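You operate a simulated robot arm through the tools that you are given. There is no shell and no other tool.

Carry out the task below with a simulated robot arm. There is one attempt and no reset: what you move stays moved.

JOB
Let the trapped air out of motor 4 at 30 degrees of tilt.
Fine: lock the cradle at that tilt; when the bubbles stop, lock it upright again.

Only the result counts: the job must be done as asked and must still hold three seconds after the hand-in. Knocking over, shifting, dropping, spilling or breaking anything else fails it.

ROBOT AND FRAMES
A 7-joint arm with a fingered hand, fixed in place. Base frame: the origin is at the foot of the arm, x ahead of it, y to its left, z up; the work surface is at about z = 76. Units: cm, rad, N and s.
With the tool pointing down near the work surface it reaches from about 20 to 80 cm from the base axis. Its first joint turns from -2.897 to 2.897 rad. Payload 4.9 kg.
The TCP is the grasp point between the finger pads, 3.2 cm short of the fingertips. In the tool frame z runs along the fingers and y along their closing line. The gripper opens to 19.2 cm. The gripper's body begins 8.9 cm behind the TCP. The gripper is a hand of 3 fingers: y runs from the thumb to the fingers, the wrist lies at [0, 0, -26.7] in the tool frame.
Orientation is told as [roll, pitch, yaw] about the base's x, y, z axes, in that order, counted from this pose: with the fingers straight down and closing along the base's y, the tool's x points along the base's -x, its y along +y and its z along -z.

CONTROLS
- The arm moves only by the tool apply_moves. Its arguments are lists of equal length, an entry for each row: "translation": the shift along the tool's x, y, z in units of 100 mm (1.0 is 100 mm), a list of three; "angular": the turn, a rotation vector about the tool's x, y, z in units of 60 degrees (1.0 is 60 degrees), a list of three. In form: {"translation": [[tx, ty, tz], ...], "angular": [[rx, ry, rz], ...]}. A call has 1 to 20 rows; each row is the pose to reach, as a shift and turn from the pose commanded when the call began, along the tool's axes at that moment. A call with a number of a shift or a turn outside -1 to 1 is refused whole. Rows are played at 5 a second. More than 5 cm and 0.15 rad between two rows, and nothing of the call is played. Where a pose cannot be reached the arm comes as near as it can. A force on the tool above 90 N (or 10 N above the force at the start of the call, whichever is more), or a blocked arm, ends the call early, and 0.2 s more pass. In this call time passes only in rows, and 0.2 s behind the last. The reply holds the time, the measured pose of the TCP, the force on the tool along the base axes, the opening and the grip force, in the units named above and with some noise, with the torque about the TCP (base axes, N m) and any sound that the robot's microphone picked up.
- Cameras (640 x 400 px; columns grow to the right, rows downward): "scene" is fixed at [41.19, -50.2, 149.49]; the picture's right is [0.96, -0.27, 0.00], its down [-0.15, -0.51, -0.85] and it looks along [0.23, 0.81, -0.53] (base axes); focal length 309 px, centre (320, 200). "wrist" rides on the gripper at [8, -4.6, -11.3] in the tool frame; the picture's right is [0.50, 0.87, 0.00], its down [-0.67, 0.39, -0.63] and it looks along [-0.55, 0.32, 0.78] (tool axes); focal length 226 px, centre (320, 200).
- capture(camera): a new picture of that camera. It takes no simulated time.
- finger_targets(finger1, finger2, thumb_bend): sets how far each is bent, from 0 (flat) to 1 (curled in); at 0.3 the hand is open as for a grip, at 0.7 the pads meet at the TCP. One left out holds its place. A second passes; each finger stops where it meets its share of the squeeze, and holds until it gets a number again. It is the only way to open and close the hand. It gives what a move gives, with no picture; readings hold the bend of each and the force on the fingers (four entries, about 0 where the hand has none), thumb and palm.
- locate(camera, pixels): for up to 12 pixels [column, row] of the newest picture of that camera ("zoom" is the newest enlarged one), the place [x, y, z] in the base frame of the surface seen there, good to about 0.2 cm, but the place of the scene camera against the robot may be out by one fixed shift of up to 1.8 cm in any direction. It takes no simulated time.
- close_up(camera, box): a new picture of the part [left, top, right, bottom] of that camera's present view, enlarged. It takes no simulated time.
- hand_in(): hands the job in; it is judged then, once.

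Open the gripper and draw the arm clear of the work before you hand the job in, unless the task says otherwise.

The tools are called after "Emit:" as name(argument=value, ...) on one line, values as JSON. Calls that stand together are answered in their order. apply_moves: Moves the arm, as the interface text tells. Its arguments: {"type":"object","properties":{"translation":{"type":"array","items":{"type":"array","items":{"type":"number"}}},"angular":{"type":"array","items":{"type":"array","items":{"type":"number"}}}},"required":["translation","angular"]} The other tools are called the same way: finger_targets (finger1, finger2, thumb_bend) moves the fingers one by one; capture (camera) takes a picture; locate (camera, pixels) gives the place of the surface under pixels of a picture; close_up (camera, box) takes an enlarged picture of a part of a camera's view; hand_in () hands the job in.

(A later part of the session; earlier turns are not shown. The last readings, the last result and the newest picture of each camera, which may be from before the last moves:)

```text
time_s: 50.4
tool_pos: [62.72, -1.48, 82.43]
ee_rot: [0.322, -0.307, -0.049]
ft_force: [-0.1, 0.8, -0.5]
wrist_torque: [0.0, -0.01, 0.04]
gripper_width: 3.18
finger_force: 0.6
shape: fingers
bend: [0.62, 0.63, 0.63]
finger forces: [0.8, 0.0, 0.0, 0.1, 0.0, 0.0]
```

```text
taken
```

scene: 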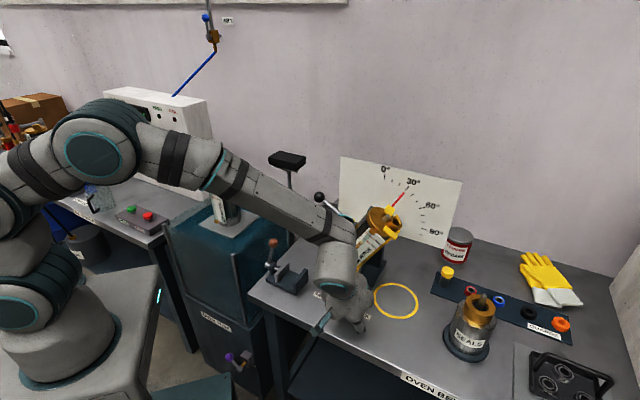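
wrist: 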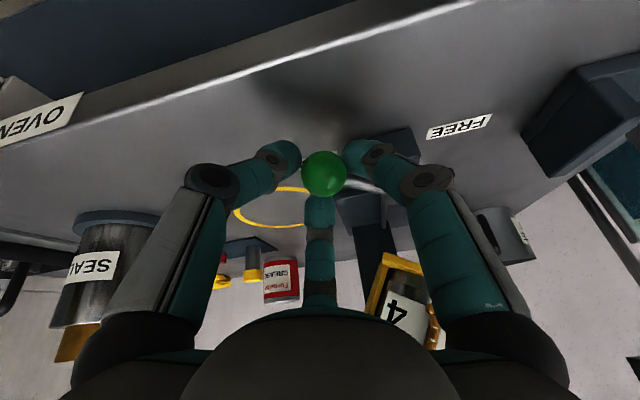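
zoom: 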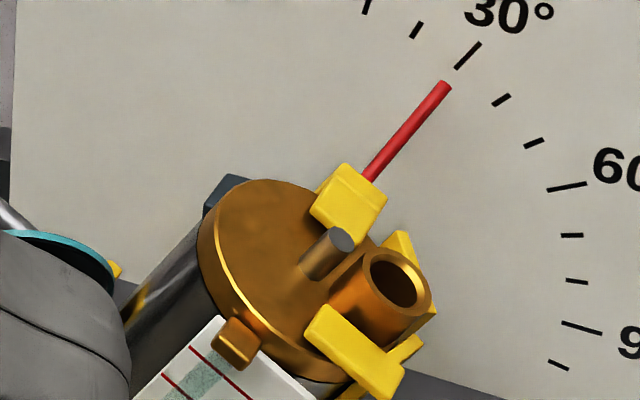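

No sound yet and the sight tube is hidden behind the arm. I open the hand and back off so I can view the motor.

Emit:
finger_targets(finger1=0.56, finger2=0.56, thumb_bend=0.57)

Emit:
apply_moves(translation=[[0.015, 0, -0.1], [0.015, 0, -0.25], [0.015, 0, -0.45], [0.015, 0, -0.65], [0.015, 0, -0.85], [0.015, 0, -1.0]], angular=[[0, 0, 0], [0, 0, 0], [0, 0, 0], [0, 0, 0], [0, 0, 0], [0, 0, 0]])

Emit:
capture(camera="wrist")

Emit:
close_up(camera="scene", box=[300, 170, 460, 330])

```text
time_s: 51.4
tool_pos: [62.85, -1.34, 82.48]
ee_rot: [0.32, -0.305, -0.049]
ft_force: [-0.4, -0.2, -0.5]
wrist_torque: [-0.03, 0.01, -0.01]
gripper_width: 5.81
finger_force: 0.1
shape: fingers
bend: [0.56, 0.56, 0.56]
finger forces: [0.1, 0.0, 0.0, 0.0, 0.0, 0.1]
```

```text
time_s: 52.8
tool_pos: [59.65, -4.56, 91.6]
ee_rot: [0.32, -0.304, -0.05]
ft_force: [0.2, -0.4, -0.4]
wrist_torque: [0.0, -0.02, 0.0]
gripper_width: 5.81
finger_force: 0.0
shape: fingers
bend: [0.56, 0.56, 0.56]
finger forces: [0.0, 0.0, 0.1, 0.1, 0.0, 0.0]
```

```text
taken
```

wrist: 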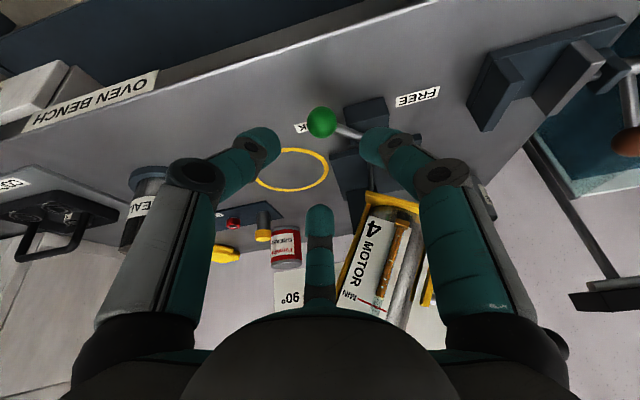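

```text
2.50 times, centred on (380, 250) of scene
```

zoom: 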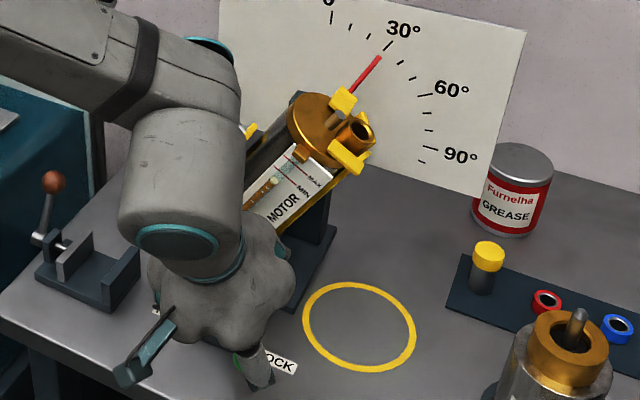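

Something bead-like shows in the sight tube near (375,245) of the scene view. I zoom in on it.

Emit:
close_up(camera="scene", box=[355, 220, 395, 260])

Emit:
close_up(camera="wrist", box=[330, 190, 450, 310])

```text
10.00 times, centred on (375, 240) of scene
```

zoom: 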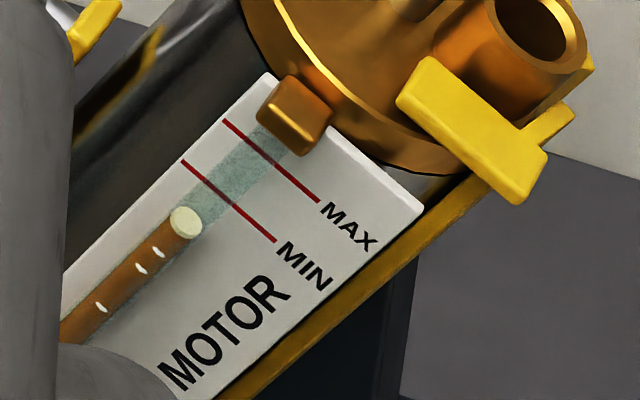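

```text
3.33 times, centred on (390, 250) of wrist
```

zoom: 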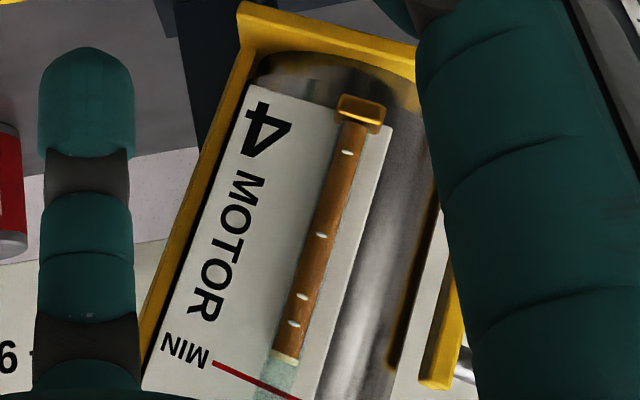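

Bubbles are rising in the sight tube (white specks, foam on top) and the level is falling: venting is in progress. I wait 4 s and check again.

Emit:
apply_moves(translation=[[0, 0, 0], [0, 0, 0], [0, 0, 0], [0, 0, 0], [0, 0, 0], [0, 0, 0], [0, 0, 0], [0, 0, 0], [0, 0, 0], [0, 0, 0], [0, 0, 0], [0, 0, 0], [0, 0, 0], [0, 0, 0], [0, 0, 0], [0, 0, 0], [0, 0, 0], [0, 0, 0], [0, 0, 0], [0, 0, 0]], angular=[[0, 0, 0], [0, 0, 0], [0, 0, 0], [0, 0, 0], [0, 0, 0], [0, 0, 0], [0, 0, 0], [0, 0, 0], [0, 0, 0], [0, 0, 0], [0, 0, 0], [0, 0, 0], [0, 0, 0], [0, 0, 0], [0, 0, 0], [0, 0, 0], [0, 0, 0], [0, 0, 0], [0, 0, 0], [0, 0, 0]])

Emit:
close_up(camera="wrist", box=[330, 190, 450, 310])

Emit:
close_up(camera="scene", box=[355, 190, 425, 260])

```text
time_s: 57.0
tool_pos: [59.66, -4.34, 91.5]
ee_rot: [0.319, -0.305, -0.049]
ft_force: [-0.3, 0.2, -0.1]
wrist_torque: [0.0, -0.02, -0.04]
gripper_width: 5.85
finger_force: 0.0
shape: fingers
bend: [0.56, 0.56, 0.56]
finger forces: [0.0, 0.0, 0.0, 0.0, 0.0, 0.0]
```

```text
3.33 times, centred on (390, 250) of wrist
```

zoom: 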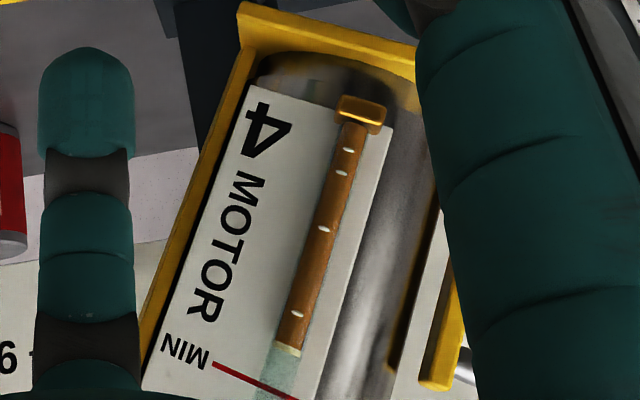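

```text
5.71 times, centred on (390, 225) of scene
```

zoom: 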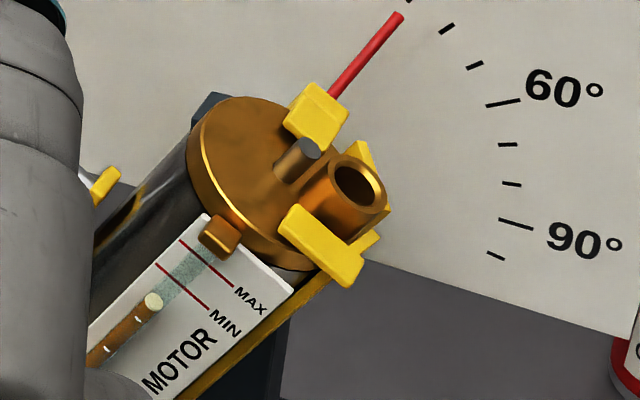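

Still bubbling (specks at new places, level slightly lower). I wait another 4 s.

Emit:
apply_moves(translation=[[0, 0, 0], [0, 0, 0], [0, 0, 0], [0, 0, 0], [0, 0, 0], [0, 0, 0], [0, 0, 0], [0, 0, 0], [0, 0, 0], [0, 0, 0], [0, 0, 0], [0, 0, 0], [0, 0, 0], [0, 0, 0], [0, 0, 0], [0, 0, 0], [0, 0, 0], [0, 0, 0], [0, 0, 0], [0, 0, 0]], angular=[[0, 0, 0], [0, 0, 0], [0, 0, 0], [0, 0, 0], [0, 0, 0], [0, 0, 0], [0, 0, 0], [0, 0, 0], [0, 0, 0], [0, 0, 0], [0, 0, 0], [0, 0, 0], [0, 0, 0], [0, 0, 0], [0, 0, 0], [0, 0, 0], [0, 0, 0], [0, 0, 0], [0, 0, 0], [0, 0, 0]])

Emit:
close_up(camera="wrist", box=[330, 190, 450, 310])

```text
time_s: 61.2
tool_pos: [59.75, -4.37, 91.67]
ee_rot: [0.322, -0.307, -0.049]
ft_force: [0.1, -0.4, 0.9]
wrist_torque: [0.0, -0.01, 0.0]
gripper_width: 5.81
finger_force: 0.0
shape: fingers
bend: [0.56, 0.56, 0.56]
finger forces: [0.1, 0.0, 0.0, 0.1, 0.0, 0.0]
```

```text
3.33 times, centred on (390, 250) of wrist
```

zoom: 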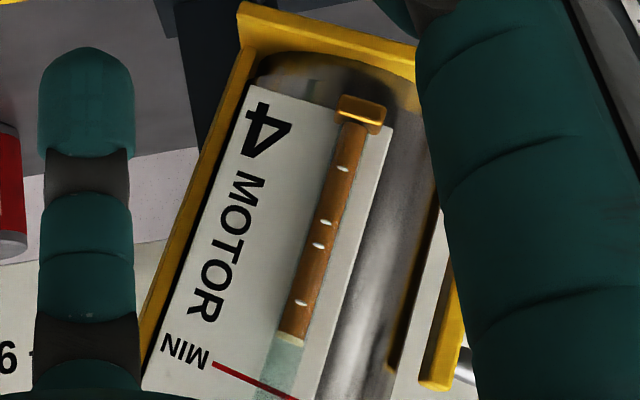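

Still bubbling; the level dropped further. I keep waiting 4 s at a time.

Emit:
apply_moves(translation=[[0, 0, 0], [0, 0, 0], [0, 0, 0], [0, 0, 0], [0, 0, 0], [0, 0, 0], [0, 0, 0], [0, 0, 0], [0, 0, 0], [0, 0, 0], [0, 0, 0], [0, 0, 0], [0, 0, 0], [0, 0, 0], [0, 0, 0], [0, 0, 0], [0, 0, 0], [0, 0, 0], [0, 0, 0], [0, 0, 0]], angular=[[0, 0, 0], [0, 0, 0], [0, 0, 0], [0, 0, 0], [0, 0, 0], [0, 0, 0], [0, 0, 0], [0, 0, 0], [0, 0, 0], [0, 0, 0], [0, 0, 0], [0, 0, 0], [0, 0, 0], [0, 0, 0], [0, 0, 0], [0, 0, 0], [0, 0, 0], [0, 0, 0], [0, 0, 0], [0, 0, 0]])

Emit:
close_up(camera="wrist", box=[330, 190, 450, 310])

```text
time_s: 65.4
tool_pos: [59.7, -4.46, 91.56]
ee_rot: [0.321, -0.304, -0.049]
ft_force: [1.3, -0.1, -0.5]
wrist_torque: [0.0, -0.01, 0.01]
gripper_width: 5.81
finger_force: 0.1
shape: fingers
bend: [0.56, 0.56, 0.56]
finger forces: [0.0, 0.0, 0.1, 0.1, 0.1, 0.0]
```

```text
3.33 times, centred on (390, 250) of wrist
```

zoom: 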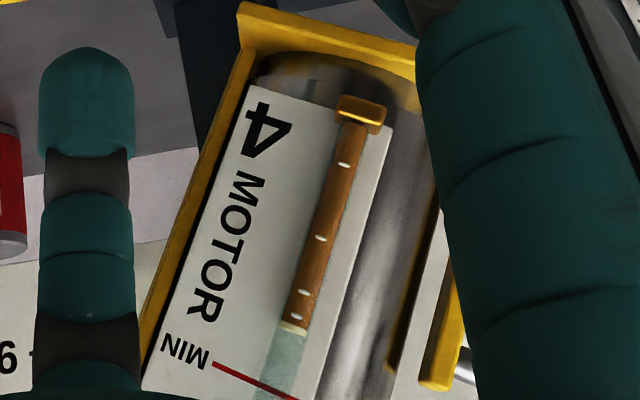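

Bubbles continue, level at row ~328 in the zoom (was 340). Waiting again.

Emit:
apply_moves(translation=[[0, 0, 0], [0, 0, 0], [0, 0, 0], [0, 0, 0], [0, 0, 0], [0, 0, 0], [0, 0, 0], [0, 0, 0], [0, 0, 0], [0, 0, 0], [0, 0, 0], [0, 0, 0], [0, 0, 0], [0, 0, 0], [0, 0, 0], [0, 0, 0], [0, 0, 0], [0, 0, 0], [0, 0, 0], [0, 0, 0]], angular=[[0, 0, 0], [0, 0, 0], [0, 0, 0], [0, 0, 0], [0, 0, 0], [0, 0, 0], [0, 0, 0], [0, 0, 0], [0, 0, 0], [0, 0, 0], [0, 0, 0], [0, 0, 0], [0, 0, 0], [0, 0, 0], [0, 0, 0], [0, 0, 0], [0, 0, 0], [0, 0, 0], [0, 0, 0], [0, 0, 0]])

Emit:
close_up(camera="wrist", box=[330, 190, 450, 310])

```text
time_s: 69.6
tool_pos: [59.51, -4.5, 91.5]
ee_rot: [0.32, -0.305, -0.049]
ft_force: [-0.3, 0.6, 0.3]
wrist_torque: [0.02, 0.02, 0.01]
gripper_width: 5.83
finger_force: 0.0
shape: fingers
bend: [0.56, 0.56, 0.56]
finger forces: [0.0, 0.0, 0.0, 0.1, 0.0, 0.0]
```

```text
3.33 times, centred on (390, 250) of wrist
```

zoom: 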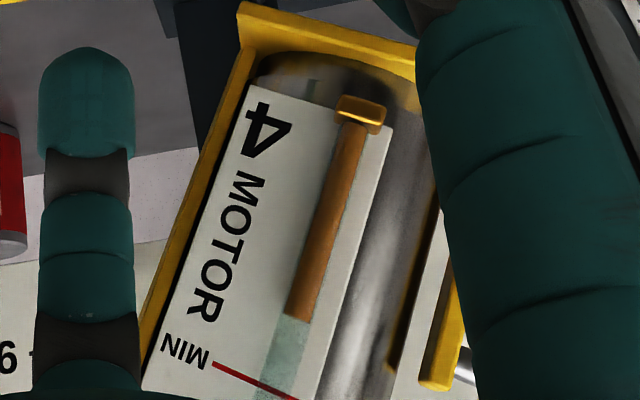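

The bubbles and the foam are gone. I wait 2 s more to confirm that they have truly stopped.

Emit:
apply_moves(translation=[[0, 0, 0], [0, 0, 0], [0, 0, 0], [0, 0, 0], [0, 0, 0], [0, 0, 0], [0, 0, 0], [0, 0, 0], [0, 0, 0], [0, 0, 0]], angular=[[0, 0, 0], [0, 0, 0], [0, 0, 0], [0, 0, 0], [0, 0, 0], [0, 0, 0], [0, 0, 0], [0, 0, 0], [0, 0, 0], [0, 0, 0]])

Emit:
close_up(camera="wrist", box=[330, 190, 450, 310])

Emit:
close_up(camera="scene", box=[355, 190, 425, 260])

Emit:
capture(camera="wrist")

```text
time_s: 71.8
tool_pos: [59.65, -4.49, 91.64]
ee_rot: [0.32, -0.305, -0.05]
ft_force: [-0.3, -0.7, -0.5]
wrist_torque: [-0.03, -0.01, -0.01]
gripper_width: 5.83
finger_force: 0.0
shape: fingers
bend: [0.56, 0.56, 0.56]
finger forces: [0.0, 0.0, 0.0, 0.0, 0.0, 0.0]
```

```text
3.33 times, centred on (390, 250) of wrist
```

zoom: 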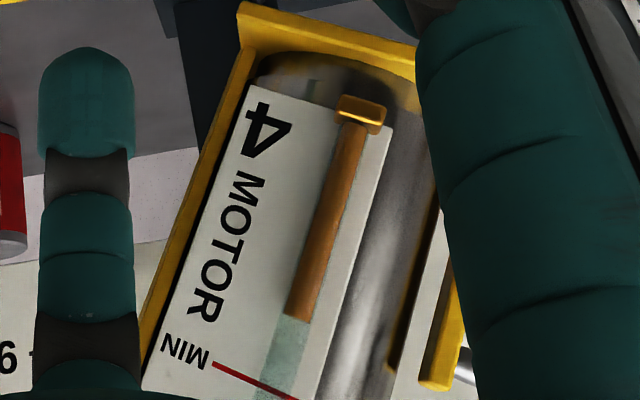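

```text
5.71 times, centred on (390, 225) of scene
```

zoom: 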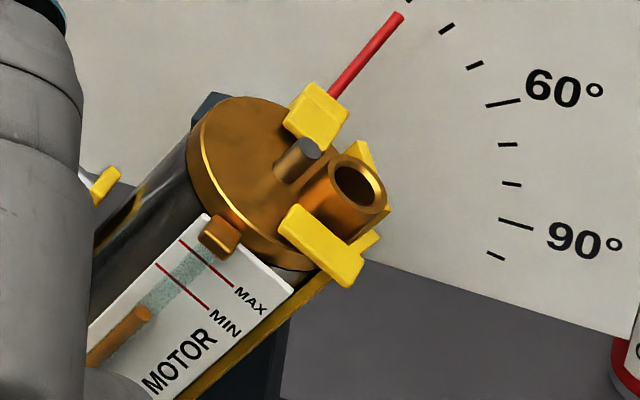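

```text
taken
```

wrist: 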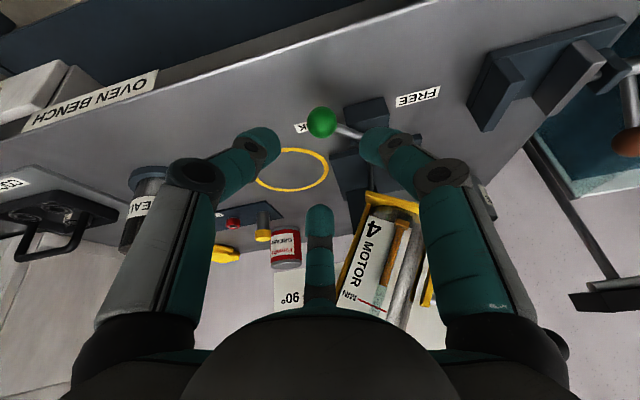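

Venting is finished (level unchanged, no specks). Now I return to the lever at LOCK: align and descend 10 cm around the knob.

Emit:
apply_moves(translation=[[0.04, -0.01, 0.15], [0.079, -0.019, 0.35], [0.079, -0.019, 0.55], [0.079, -0.019, 0.75], [0.079, -0.019, 0.9], [0.079, -0.019, 1.0]], angular=[[0, 0, 0], [0, 0, 0], [0, 0, 0], [0, 0, 0], [0, 0, 0], [0, 0, 0]])

Emit:
capture(camera="wrist")

```text
time_s: 73.2
tool_pos: [62.02, -1.64, 82.04]
ee_rot: [0.32, -0.306, -0.048]
ft_force: [-0.1, -0.5, 0.1]
wrist_torque: [0.01, -0.02, -0.04]
gripper_width: 5.81
finger_force: 0.0
shape: fingers
bend: [0.56, 0.56, 0.56]
finger forces: [0.0, 0.0, 0.0, 0.0, 0.0, 0.1]
```

```text
taken
```

wrist: 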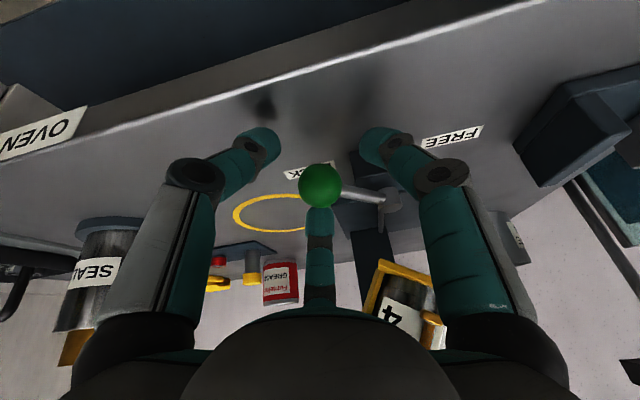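

The knob is centred (321,185). I close the cage and turn the lever toward FREE, first 45°.

Emit:
finger_targets(finger1=0.63, finger2=0.63, thumb_bend=0.63)

Emit:
apply_moves(translation=[[0.0899, 0.0103, -0.0262], [0.1787, 0.0321, -0.0483], [0.2651, 0.0651, -0.066], [0.3476, 0.1088, -0.0787], [0.4247, 0.1623, -0.0865], [0.4951, 0.2248, -0.0891]], angular=[[0, 0, 0.125], [0, 0, 0.25], [0, 0, 0.375], [0, 0, 0.5], [0, 0, 0.625], [0, 0, 0.75]])

Emit:
capture(camera="wrist")

Emit:
close_up(camera="scene", box=[270, 140, 470, 340])

```text
time_s: 74.2
tool_pos: [61.74, -1.6, 82.13]
ee_rot: [0.32, -0.306, -0.049]
ft_force: [-0.1, -0.3, 0.1]
wrist_torque: [-0.02, 0.01, -0.01]
gripper_width: 3.02
finger_force: 0.1
shape: fingers
bend: [0.63, 0.63, 0.63]
finger forces: [0.0, 0.1, 0.0, 0.0, 0.0, 0.0]
```

```text
time_s: 75.6
tool_pos: [56.86, 0.61, 82.23]
ee_rot: [0.437, 0.001, -0.786]
ft_force: [1.1, -0.1, 0.1]
wrist_torque: [0.02, 0.0, 0.0]
gripper_width: 3.0
finger_force: 0.7
shape: fingers
bend: [0.63, 0.62, 0.63]
finger forces: [0.0, 0.7, 0.0, 0.0, 0.0, 0.0]
```

```text
taken
```

wrist: 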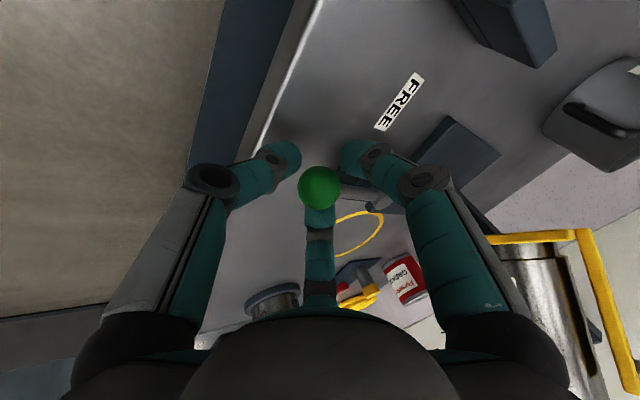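

```text
2.00 times, centred on (370, 240) of scene
```

zoom: 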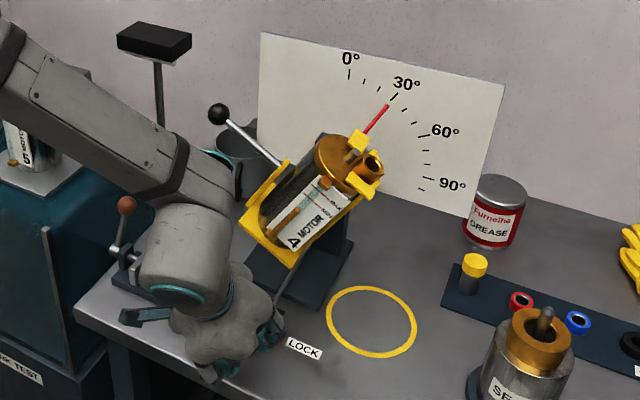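

Lever moving freely, cradle steady at 30°. I continue to 90° (FREE).

Emit:
apply_moves(translation=[[0.094, 0.0056, 0.0026], [0.1863, 0.0222, 0.0104], [0.2756, 0.0497, 0.0232], [0.36, 0.0875, 0.0408], [0.4383, 0.1348, 0.0629], [0.5091, 0.1911, 0.0891]], angular=[[0, 0, 0.1], [0, 0, 0.2], [0, 0, 0.3], [0, 0, 0.4], [0, 0, 0.5], [0, 0, 0.55]])

Emit:
capture(camera="wrist")

Emit:
close_up(camera="scene", box=[270, 140, 470, 340])

```text
time_s: 77.0
tool_pos: [54.62, 5.65, 82.06]
ee_rot: [0.374, 0.232, -1.316]
ft_force: [0.5, -0.4, -0.1]
wrist_torque: [0.02, -0.02, -0.01]
gripper_width: 3.01
finger_force: 0.5
shape: fingers
bend: [0.63, 0.62, 0.63]
finger forces: [0.1, 0.5, 0.1, 0.1, 0.0, 0.0]
```

```text
taken
```

wrist: 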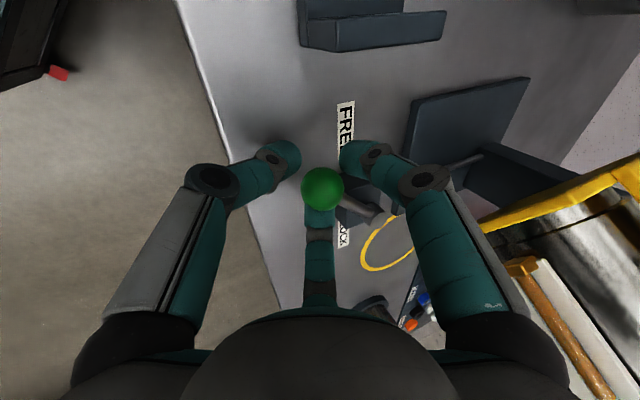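

```text
2.00 times, centred on (370, 240) of scene
```

zoom: 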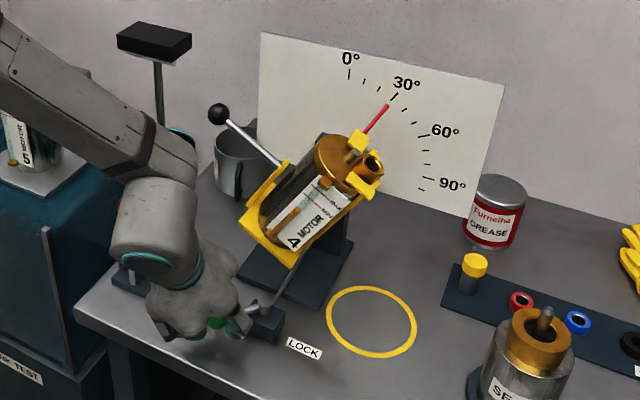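

I push the last bit to the FREE stop in +y.

Emit:
apply_moves(translation=[[0.05, 0.01, 0.017], [0.1, 0.024, 0.035], [0.145, 0.036, 0.05]], angular=[[0, 0, 0], [0, 0, 0], [0, 0, 0]])

Emit:
capture(camera="wrist")

```text
time_s: 77.8
tool_pos: [54.84, 7.29, 82.13]
ee_rot: [0.372, 0.232, -1.316]
ft_force: [1.7, -5.3, -1.2]
wrist_torque: [-0.07, 0.02, -0.14]
gripper_width: 3.01
finger_force: 2.2
shape: fingers
bend: [0.63, 0.6, 0.63]
finger forces: [0.0, 4.7, 0.1, 0.1, 0.0, 0.0]
```

```text
taken
```

wrist: 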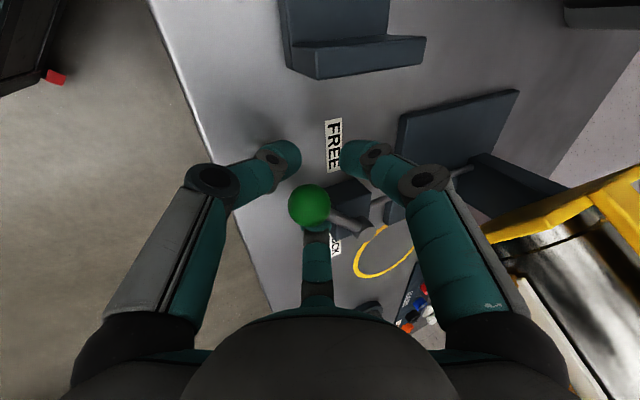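

FREE stop reached (5 N). I back off, open to 0.57 and withdraw along the tool axis.

Emit:
apply_moves(translation=[[-0.05, -0.012, -0.018], [-0.1, -0.024, -0.035]], angular=[[0, 0, 0], [0, 0, 0]])

Emit:
finger_targets(finger1=0.56, finger2=0.56, thumb_bend=0.57)

Emit:
apply_moves(translation=[[0, 0, -0.1], [0, 0, -0.25], [0, 0, -0.45], [0, 0, -0.65], [0, 0, -0.85], [0, 0, -1.0]], angular=[[0, 0, 0], [0, 0, 0], [0, 0, 0], [0, 0, 0], [0, 0, 0], [0, 0, 0]])

Emit:
capture(camera="wrist")

Emit:
capture(camera="scene")

```text
time_s: 78.4
tool_pos: [54.75, 6.3, 82.1]
ee_rot: [0.375, 0.233, -1.316]
ft_force: [1.4, 0.4, -0.7]
wrist_torque: [0.04, -0.01, 0.05]
gripper_width: 3.03
finger_force: 0.9
shape: fingers
bend: [0.63, 0.62, 0.63]
finger forces: [0.0, 1.2, 0.0, 0.0, 0.1, 0.0]
```

```text
time_s: 79.4
tool_pos: [54.77, 6.07, 82.15]
ee_rot: [0.374, 0.234, -1.316]
ft_force: [-0.4, -0.1, 0.4]
wrist_torque: [0.02, -0.02, -0.03]
gripper_width: 5.84
finger_force: 0.0
shape: fingers
bend: [0.56, 0.56, 0.56]
finger forces: [0.0, 0.1, 0.1, 0.1, 0.1, 0.1]
```

```text
time_s: 80.8
tool_pos: [51.64, 3.06, 91.2]
ee_rot: [0.372, 0.235, -1.314]
ft_force: [0.5, 0.2, 0.4]
wrist_torque: [0.01, 0.0, 0.0]
gripper_width: 5.8
finger_force: 0.1
shape: fingers
bend: [0.56, 0.56, 0.56]
finger forces: [0.0, 0.0, 0.1, 0.0, 0.0, 0.0]
```

```text
taken
```

wrist: 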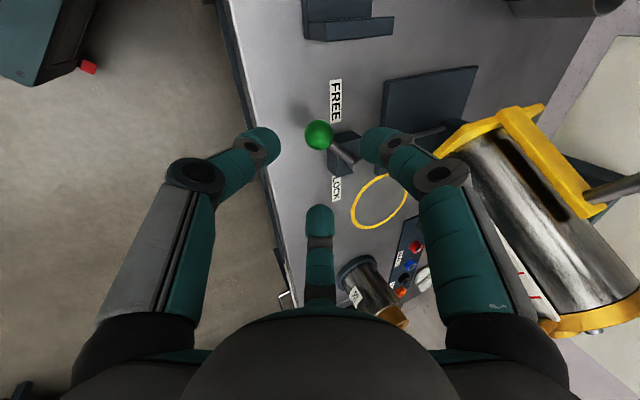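

```text
taken
```

scene: 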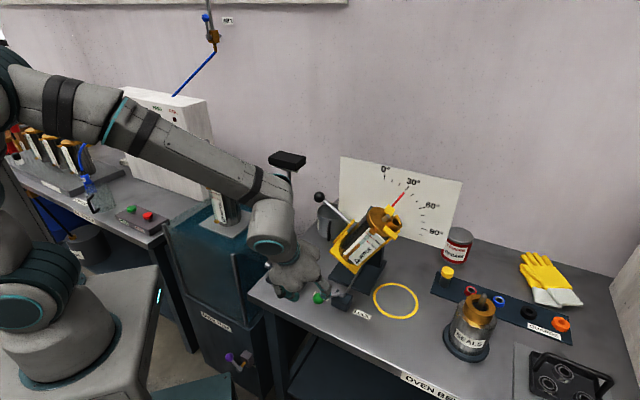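

The tilt still holds and the lever is FREE. Now back to the handle: I set the hand vertical while rising 10 cm.

Emit:
apply_moves(translation=[[0.046, 0.071, -0.181], [0.092, 0.142, -0.363], [0.138, 0.213, -0.544], [0.184, 0.283, -0.725], [0.23, 0.354, -0.906]], angular=[[0.0699, -0.0454, 0], [0.1398, -0.0908, 0], [0.2097, -0.1361, 0], [0.2796, -0.1815, 0], [0.3495, -0.2269, 0]])

Emit:
apply_moves(translation=[[0.072, 0.046, -0.15], [0.144, 0.092, -0.3], [0.216, 0.138, -0.45], [0.288, 0.184, -0.6], [0.36, 0.23, -0.7], [0.432, 0.276, -0.8], [0.504, 0.322, -0.9], [0.576, 0.368, -1.0], [0.648, 0.414, -1.0], [0.72, 0.46, -1.0]], angular=[[0, 0, -0.1], [0, 0, -0.2], [0, 0, -0.3], [0, 0, -0.4], [0, 0, -0.5], [0, 0, -0.6], [0, 0, -0.7], [0, 0, -0.8], [0, 0, -0.9], [0, 0, -1.0]])

```text
time_s: 82.0
tool_pos: [51.45, 3.22, 101.21]
ee_rot: [0.0, 0.001, -1.359]
ft_force: [0.1, 0.5, 1.5]
wrist_torque: [0.01, 0.04, 0.0]
gripper_width: 5.83
finger_force: 0.1
shape: fingers
bend: [0.56, 0.56, 0.56]
finger forces: [0.0, 0.1, 0.0, 0.1, 0.0, 0.1]
```

```text
time_s: 84.2
tool_pos: [54.65, 10.95, 111.23]
ee_rot: [0.003, 0.0, -0.312]
ft_force: [0.6, 0.4, -0.1]
wrist_torque: [-0.01, 0.01, 0.0]
gripper_width: 5.87
finger_force: 0.1
shape: fingers
bend: [0.56, 0.56, 0.56]
finger forces: [0.0, 0.0, 0.0, 0.0, 0.0, 0.0]
```

Vertical and at z = 111. I move above the raised handle knob, leaning the hand to match the grip pose used before.

Emit:
apply_moves(translation=[[-0.075, 0.189, -0.1], [-0.15, 0.377, -0.2], [-0.226, 0.566, -0.3], [-0.3, 0.755, -0.4], [-0.377, 0.943, -0.4]], angular=[[-0.0145, 0.0285, 0], [-0.029, 0.057, 0], [-0.0436, 0.0856, 0], [-0.0581, 0.1141, 0], [-0.0726, 0.1426, 0]])

Emit:
capture(camera="wrist")

Emit:
close_up(camera="scene", box=[290, 140, 450, 240])

```text
time_s: 85.4
tool_pos: [61.24, 18.87, 115.36]
ee_rot: [0.078, 0.148, -0.306]
ft_force: [-0.6, -0.1, 0.1]
wrist_torque: [0.01, 0.02, -0.04]
gripper_width: 5.8
finger_force: 0.0
shape: fingers
bend: [0.56, 0.56, 0.56]
finger forces: [0.0, 0.0, 0.0, 0.0, 0.0, 0.1]
```

```text
taken
```

wrist: 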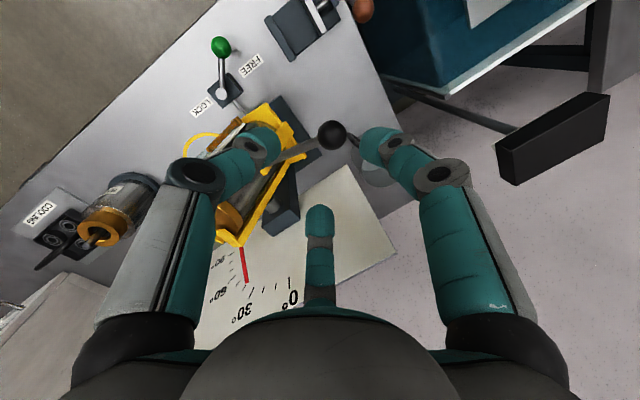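

```text
4.00 times, centred on (370, 190) of scene
```

zoom: 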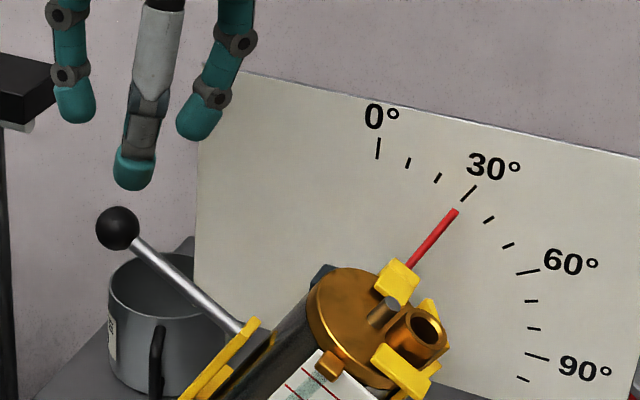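

The approach axis nearly matches. I correct laterally and descend to the same grip pose as when I released the handle.

Emit:
apply_moves(translation=[[-0.017, 0.052, 0.1], [-0.034, 0.105, 0.25], [-0.034, 0.105, 0.45], [-0.034, 0.105, 0.65], [-0.034, 0.105, 0.8]], angular=[[0, 0, 0], [0, 0, 0], [0, 0, 0], [0, 0, 0], [0, 0, 0]])

Emit:
capture(camera="wrist")

```text
time_s: 86.6
tool_pos: [60.67, 20.7, 107.44]
ee_rot: [0.078, 0.148, -0.307]
ft_force: [0.0, -0.8, 0.0]
wrist_torque: [-0.01, -0.03, 0.01]
gripper_width: 5.84
finger_force: 0.1
shape: fingers
bend: [0.56, 0.56, 0.56]
finger forces: [0.0, 0.1, 0.1, 0.0, 0.0, 0.0]
```

```text
taken
```

wrist: 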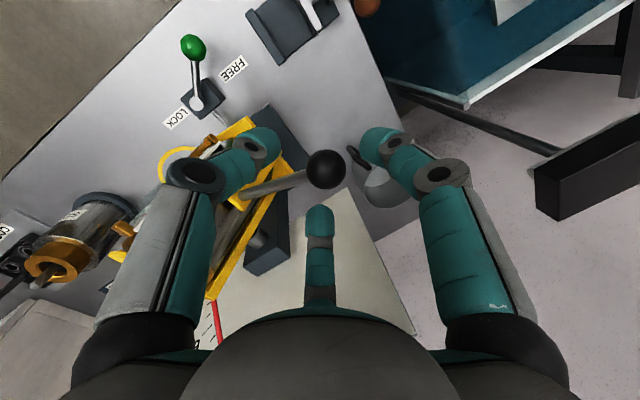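

Centred. I go down 3.4 cm more and close on the knob as before.

Emit:
apply_moves(translation=[[0, 0, 0.15], [0, 0, 0.25], [0, 0, 0.335]], angular=[[0, 0, 0], [0, 0, 0], [0, 0, 0]])

Emit:
finger_targets(finger1=0.7, finger2=0.7, thumb_bend=0.7)

Emit:
capture(camera="wrist")

Emit:
close_up(camera="scene", box=[290, 140, 450, 240])

```text
time_s: 87.4
tool_pos: [60.4, 21.11, 104.01]
ee_rot: [0.077, 0.148, -0.308]
ft_force: [0.0, -0.1, 0.1]
wrist_torque: [0.0, -0.04, -0.04]
gripper_width: 5.83
finger_force: 0.0
shape: fingers
bend: [0.56, 0.56, 0.56]
finger forces: [0.1, 0.0, 0.1, 0.0, 0.0, 0.1]
```

```text
time_s: 88.4
tool_pos: [60.41, 21.09, 104.01]
ee_rot: [0.08, 0.147, -0.307]
ft_force: [-0.8, 1.3, -1.3]
wrist_torque: [0.04, 0.02, 0.01]
gripper_width: 1.12
finger_force: 4.4
shape: fingers
bend: [0.67, 0.68, 0.69]
finger forces: [3.6, 2.5, 0.0, 0.0, 2.4, 0.1]
```

```text
taken
```

wrist: 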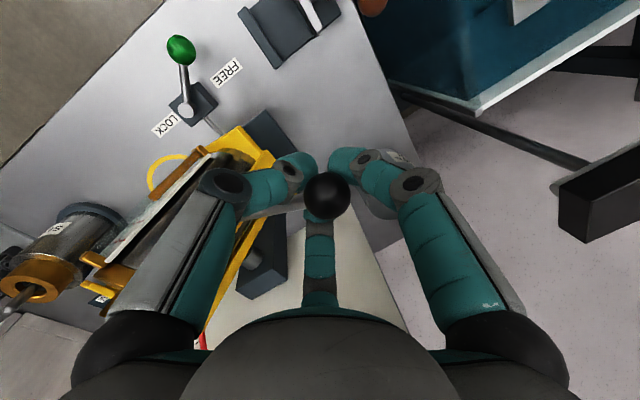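

```text
4.00 times, centred on (370, 190) of scene
```

zoom: 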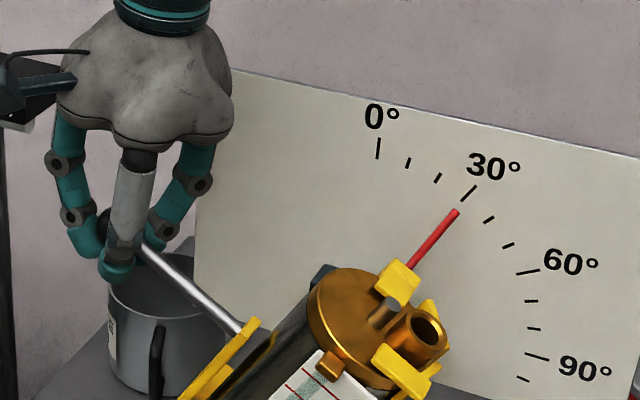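

Gripped again (2.4–3.6 N per finger). I bring the handle back down 10° along the arc and check that the cradle follows.

Emit:
apply_moves(translation=[[0.0241, 0.0123, 0.0676], [0.0455, 0.0232, 0.1364], [0.0642, 0.0327, 0.206], [0.0802, 0.0409, 0.2765]], angular=[[0.0189, -0.0371, 0], [0.0378, -0.0743, 0], [0.0568, -0.1114, 0], [0.0757, -0.1485, 0]])

Emit:
close_up(camera="scene", box=[290, 140, 450, 240])

Emit:
capture(camera="wrist")

```text
time_s: 89.4
tool_pos: [59.49, 22.04, 101.43]
ee_rot: [-0.002, -0.006, -0.312]
ft_force: [-0.3, 0.3, -0.7]
wrist_torque: [-0.01, 0.04, 0.0]
gripper_width: 0.33
finger_force: 0.0
shape: fingers
bend: [0.69, 0.69, 0.7]
finger forces: [0.0, 0.1, 0.0, 0.0, 0.1, 0.0]
```

```text
4.00 times, centred on (370, 190) of scene
```

zoom: 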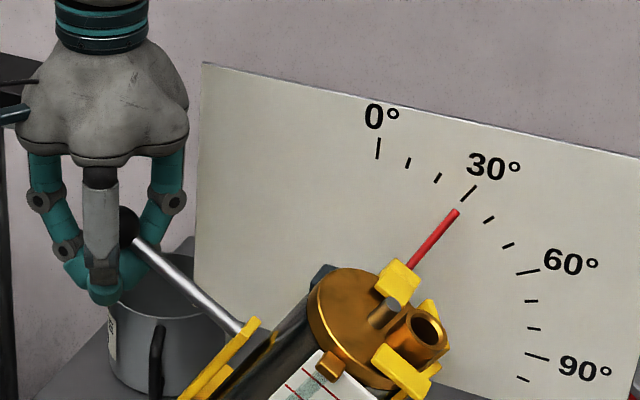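

```text
taken
```

wrist: 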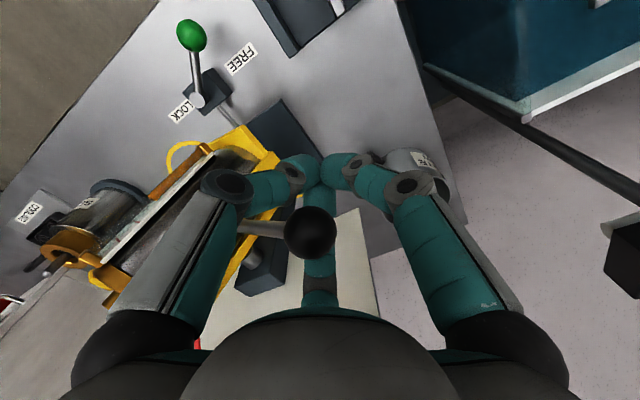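

The fingers slid past the knob (pointer still at 30°), so a pull-down grip doesn't hold. I'll push the knob down from above with nearly closed fingertips as a cup instead; first I open and go back up.

Emit:
finger_targets(finger1=0.54, finger2=0.54, thumb_bend=0.54)

Emit:
capture(camera="wrist")

Emit:
close_up(camera="scene", box=[290, 140, 450, 240])

```text
time_s: 90.4
tool_pos: [59.48, 22.11, 101.43]
ee_rot: [-0.001, -0.008, -0.311]
ft_force: [-0.7, -0.4, -0.5]
wrist_torque: [0.02, 0.01, 0.0]
gripper_width: 6.66
finger_force: 0.0
shape: fingers
bend: [0.54, 0.54, 0.54]
finger forces: [0.1, 0.0, 0.1, 0.1, 0.1, 0.1]
```

```text
taken
```

wrist: 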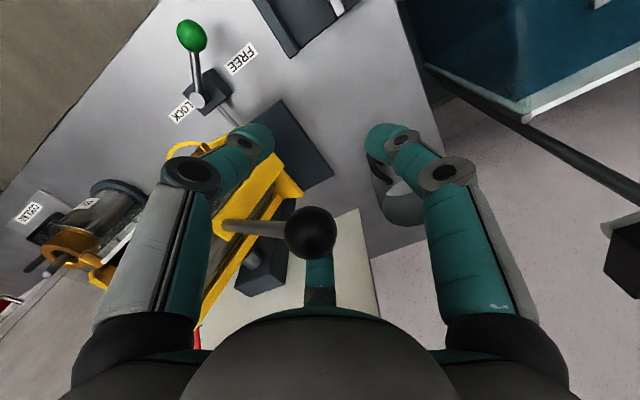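

```text
4.00 times, centred on (370, 190) of scene
```

zoom: 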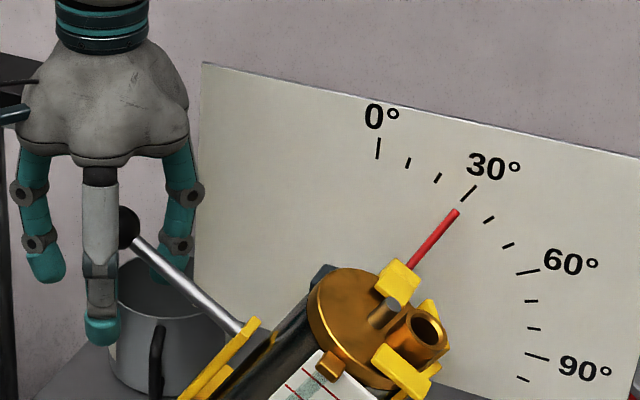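

Fingers open around the knob. I centre on the knob and rise 9 cm to bring the tips above it.

Emit:
apply_moves(translation=[[-0.034, -0.007, -0.02], [-0.068, -0.015, -0.1], [-0.068, -0.015, -0.3], [-0.068, -0.015, -0.5], [-0.068, -0.015, -0.7], [-0.068, -0.015, -0.9]], angular=[[0, 0, 0], [0, 0, 0], [0, 0, 0], [0, 0, 0], [0, 0, 0], [0, 0, 0]])

Emit:
finger_targets(finger1=0.66, finger2=0.66, thumb_bend=0.66)

Emit:
capture(camera="wrist")

Emit:
close_up(camera="scene", box=[290, 140, 450, 240])

```text
time_s: 91.8
tool_pos: [60.06, 21.7, 110.43]
ee_rot: [-0.004, -0.009, -0.312]
ft_force: [0.0, 0.2, 0.0]
wrist_torque: [0.0, 0.01, 0.02]
gripper_width: 6.66
finger_force: 0.0
shape: fingers
bend: [0.54, 0.54, 0.54]
finger forces: [0.1, 0.1, 0.0, 0.1, 0.0, 0.1]
```

```text
time_s: 92.8
tool_pos: [60.07, 21.78, 110.39]
ee_rot: [-0.002, -0.007, -0.313]
ft_force: [-0.4, 0.0, 0.1]
wrist_torque: [0.0, -0.01, -0.01]
gripper_width: 1.79
finger_force: 0.0
shape: fingers
bend: [0.66, 0.66, 0.66]
finger forces: [0.0, 0.0, 0.0, 0.0, 0.0, 0.1]
```

```text
taken
```

wrist: 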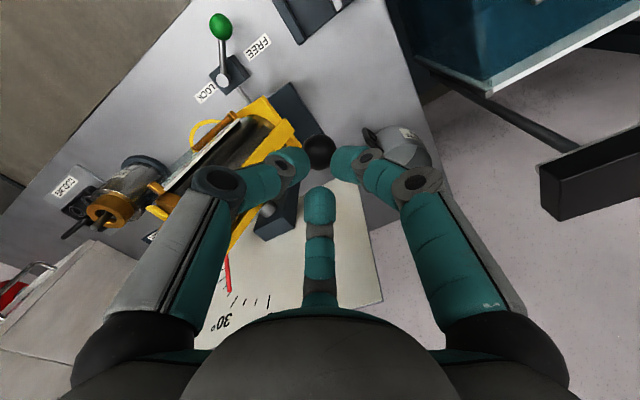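

```text
4.00 times, centred on (370, 190) of scene
```

zoom: 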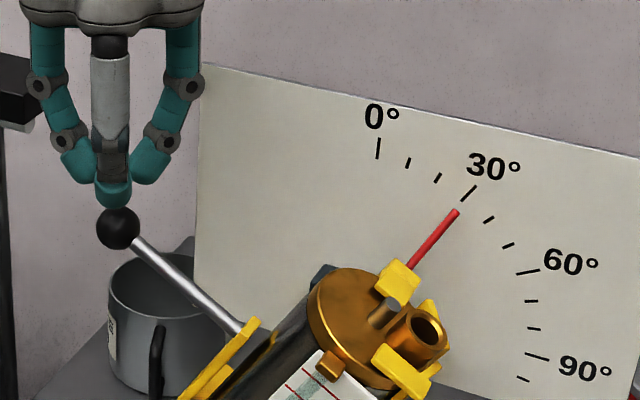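

The tips are right above the knob in a close ring. I measure the knob's exact place before leaning the hand along the push direction.

Emit:
locate(camera="wrist", pixels=[[319, 153], [319, 160], [319, 147]])

Emit:
locate(camera="zoom", pixels=[[117, 228], [117, 220], [150, 253], [190, 290]])

```text
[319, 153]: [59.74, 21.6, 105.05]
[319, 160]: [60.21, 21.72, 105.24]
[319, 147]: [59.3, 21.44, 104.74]
```

```text
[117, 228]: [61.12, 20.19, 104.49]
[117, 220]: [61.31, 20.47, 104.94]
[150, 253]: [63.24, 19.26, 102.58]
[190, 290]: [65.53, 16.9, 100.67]
```

Knob centre about (60.25, 21.85, 103.75). I lean the hand 15° along the push direction, keeping its axis on the knob.

Emit:
apply_moves(translation=[[-0.055, -0.022, 0.0], [-0.11, -0.043, 0.01], [-0.1645, -0.065, 0.037]], angular=[[-0.0378, 0.0743, 0], [-0.0757, 0.1485, 0], [-0.1135, 0.2228, 0]])

Emit:
capture(camera="wrist")

Emit:
close_up(camera="scene", box=[290, 140, 450, 240])

```text
time_s: 93.6
tool_pos: [61.4, 20.57, 110.28]
ee_rot: [0.122, 0.227, -0.299]
ft_force: [-0.3, -0.1, 0.8]
wrist_torque: [-0.02, -0.01, -0.02]
gripper_width: 1.8
finger_force: 0.1
shape: fingers
bend: [0.66, 0.66, 0.66]
finger forces: [0.0, 0.1, 0.0, 0.0, 0.0, 0.0]
```

```text
taken
```

wrist: 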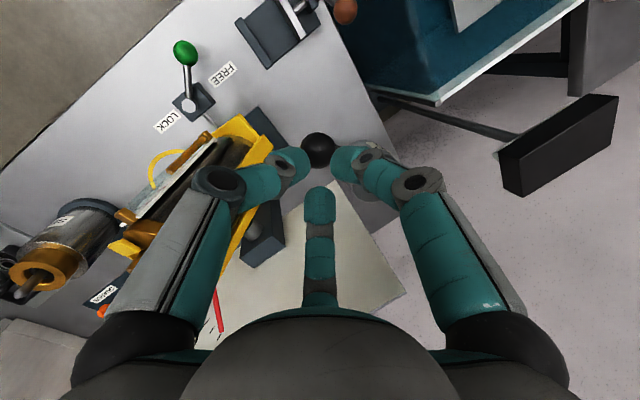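

```text
4.00 times, centred on (370, 190) of scene
```

zoom: 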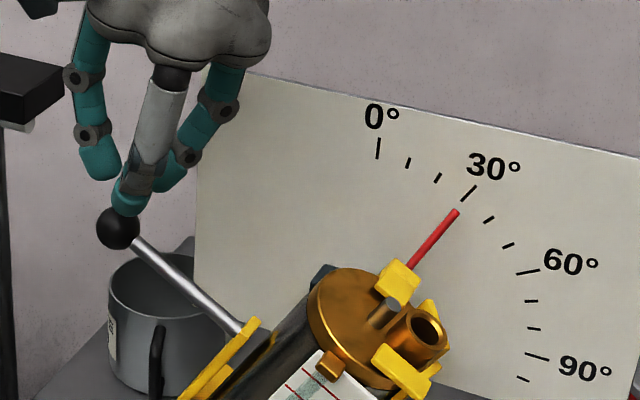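

The knob (319,150) is centred among the three tips. I move along the tool axis 1.8 cm to near contact.

Emit:
apply_moves(translation=[[0, 0, 0.06], [0, 0, 0.12], [0, 0, 0.18]], angular=[[0, 0, 0], [0, 0, 0], [0, 0, 0]])

Emit:
capture(camera="wrist")

Emit:
close_up(camera="scene", box=[290, 140, 450, 240])

```text
time_s: 94.4
tool_pos: [61.1, 20.99, 108.42]
ee_rot: [0.121, 0.228, -0.297]
ft_force: [0.1, -1.0, 0.9]
wrist_torque: [-0.01, -0.02, 0.0]
gripper_width: 1.79
finger_force: 0.1
shape: fingers
bend: [0.66, 0.66, 0.66]
finger forces: [0.1, 0.0, 0.1, 0.0, 0.0, 0.0]
```

```text
taken
```

wrist: 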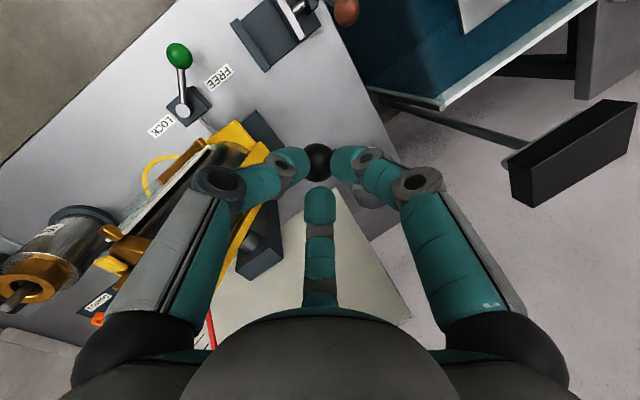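

```text
4.00 times, centred on (370, 190) of scene
```

zoom: 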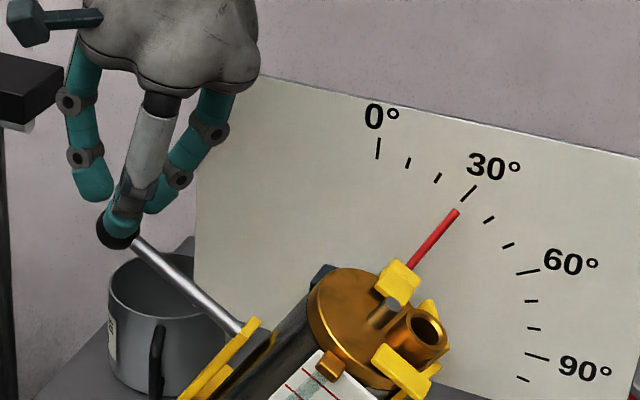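

Not yet touching. To make the cup stiffer, I back up 0.8 cm and close the tips nearly fully (0.69).

Emit:
apply_moves(translation=[[0, 0, -0.04], [0, 0, -0.08]], angular=[[0, 0, 0], [0, 0, 0]])

Emit:
finger_targets(finger1=0.69, finger2=0.69, thumb_bend=0.69)

Emit:
capture(camera="wrist")

Emit:
close_up(camera="scene", box=[290, 160, 370, 220])

```text
time_s: 95.0
tool_pos: [61.22, 20.79, 109.12]
ee_rot: [0.118, 0.228, -0.298]
ft_force: [0.0, 0.5, 0.2]
wrist_torque: [-0.02, -0.01, -0.02]
gripper_width: 1.78
finger_force: 0.1
shape: fingers
bend: [0.66, 0.66, 0.66]
finger forces: [0.0, 0.0, 0.1, 0.0, 0.0, 0.1]
```

```text
time_s: 96.0
tool_pos: [61.24, 20.81, 109.15]
ee_rot: [0.121, 0.226, -0.299]
ft_force: [-0.6, 0.1, 0.0]
wrist_torque: [-0.01, 0.01, 0.03]
gripper_width: 0.61
finger_force: 0.1
shape: fingers
bend: [0.69, 0.69, 0.69]
finger forces: [0.1, 0.0, 0.0, 0.1, 0.0, 0.0]
```

```text
taken
```

wrist: 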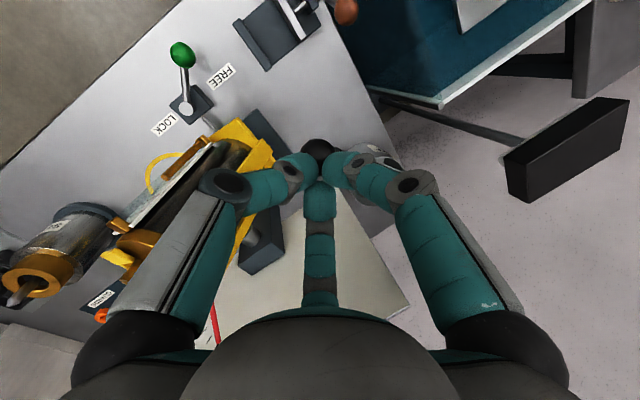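

```text
6.67 times, centred on (330, 190) of scene
```

zoom: 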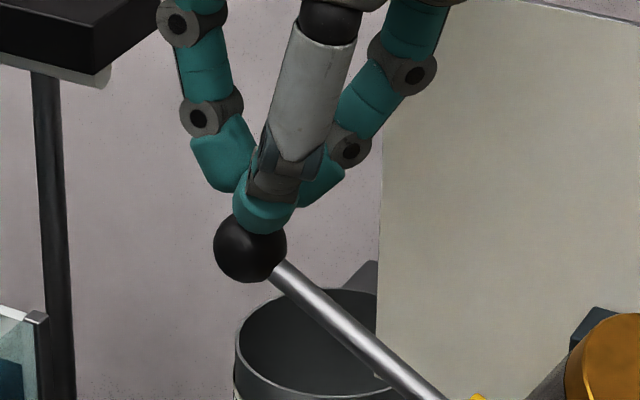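

The fingertip cluster is right above the knob. I press gently along the tool axis 1.2 cm and read the force and pointer.

Emit:
apply_moves(translation=[[0, 0, 0.04], [0, 0, 0.08], [0, 0, 0.12]], angular=[[0, 0, 0], [0, 0, 0], [0, 0, 0]])

Emit:
close_up(camera="scene", box=[290, 140, 450, 240])

```text
time_s: 96.8
tool_pos: [60.99, 21.06, 108.1]
ee_rot: [0.122, 0.224, -0.298]
ft_force: [1.5, -0.6, 2.2]
wrist_torque: [0.0, -0.07, -0.04]
gripper_width: 0.62
finger_force: 1.5
shape: fingers
bend: [0.69, 0.69, 0.69]
finger forces: [0.1, 2.7, 0.1, 0.0, 0.2, 0.0]
```

```text
4.00 times, centred on (370, 190) of scene
```

zoom: 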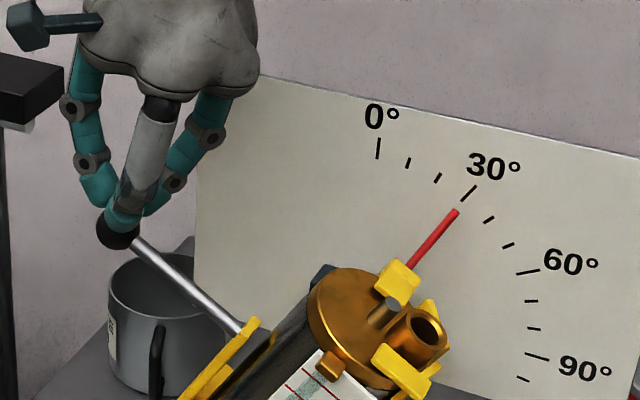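

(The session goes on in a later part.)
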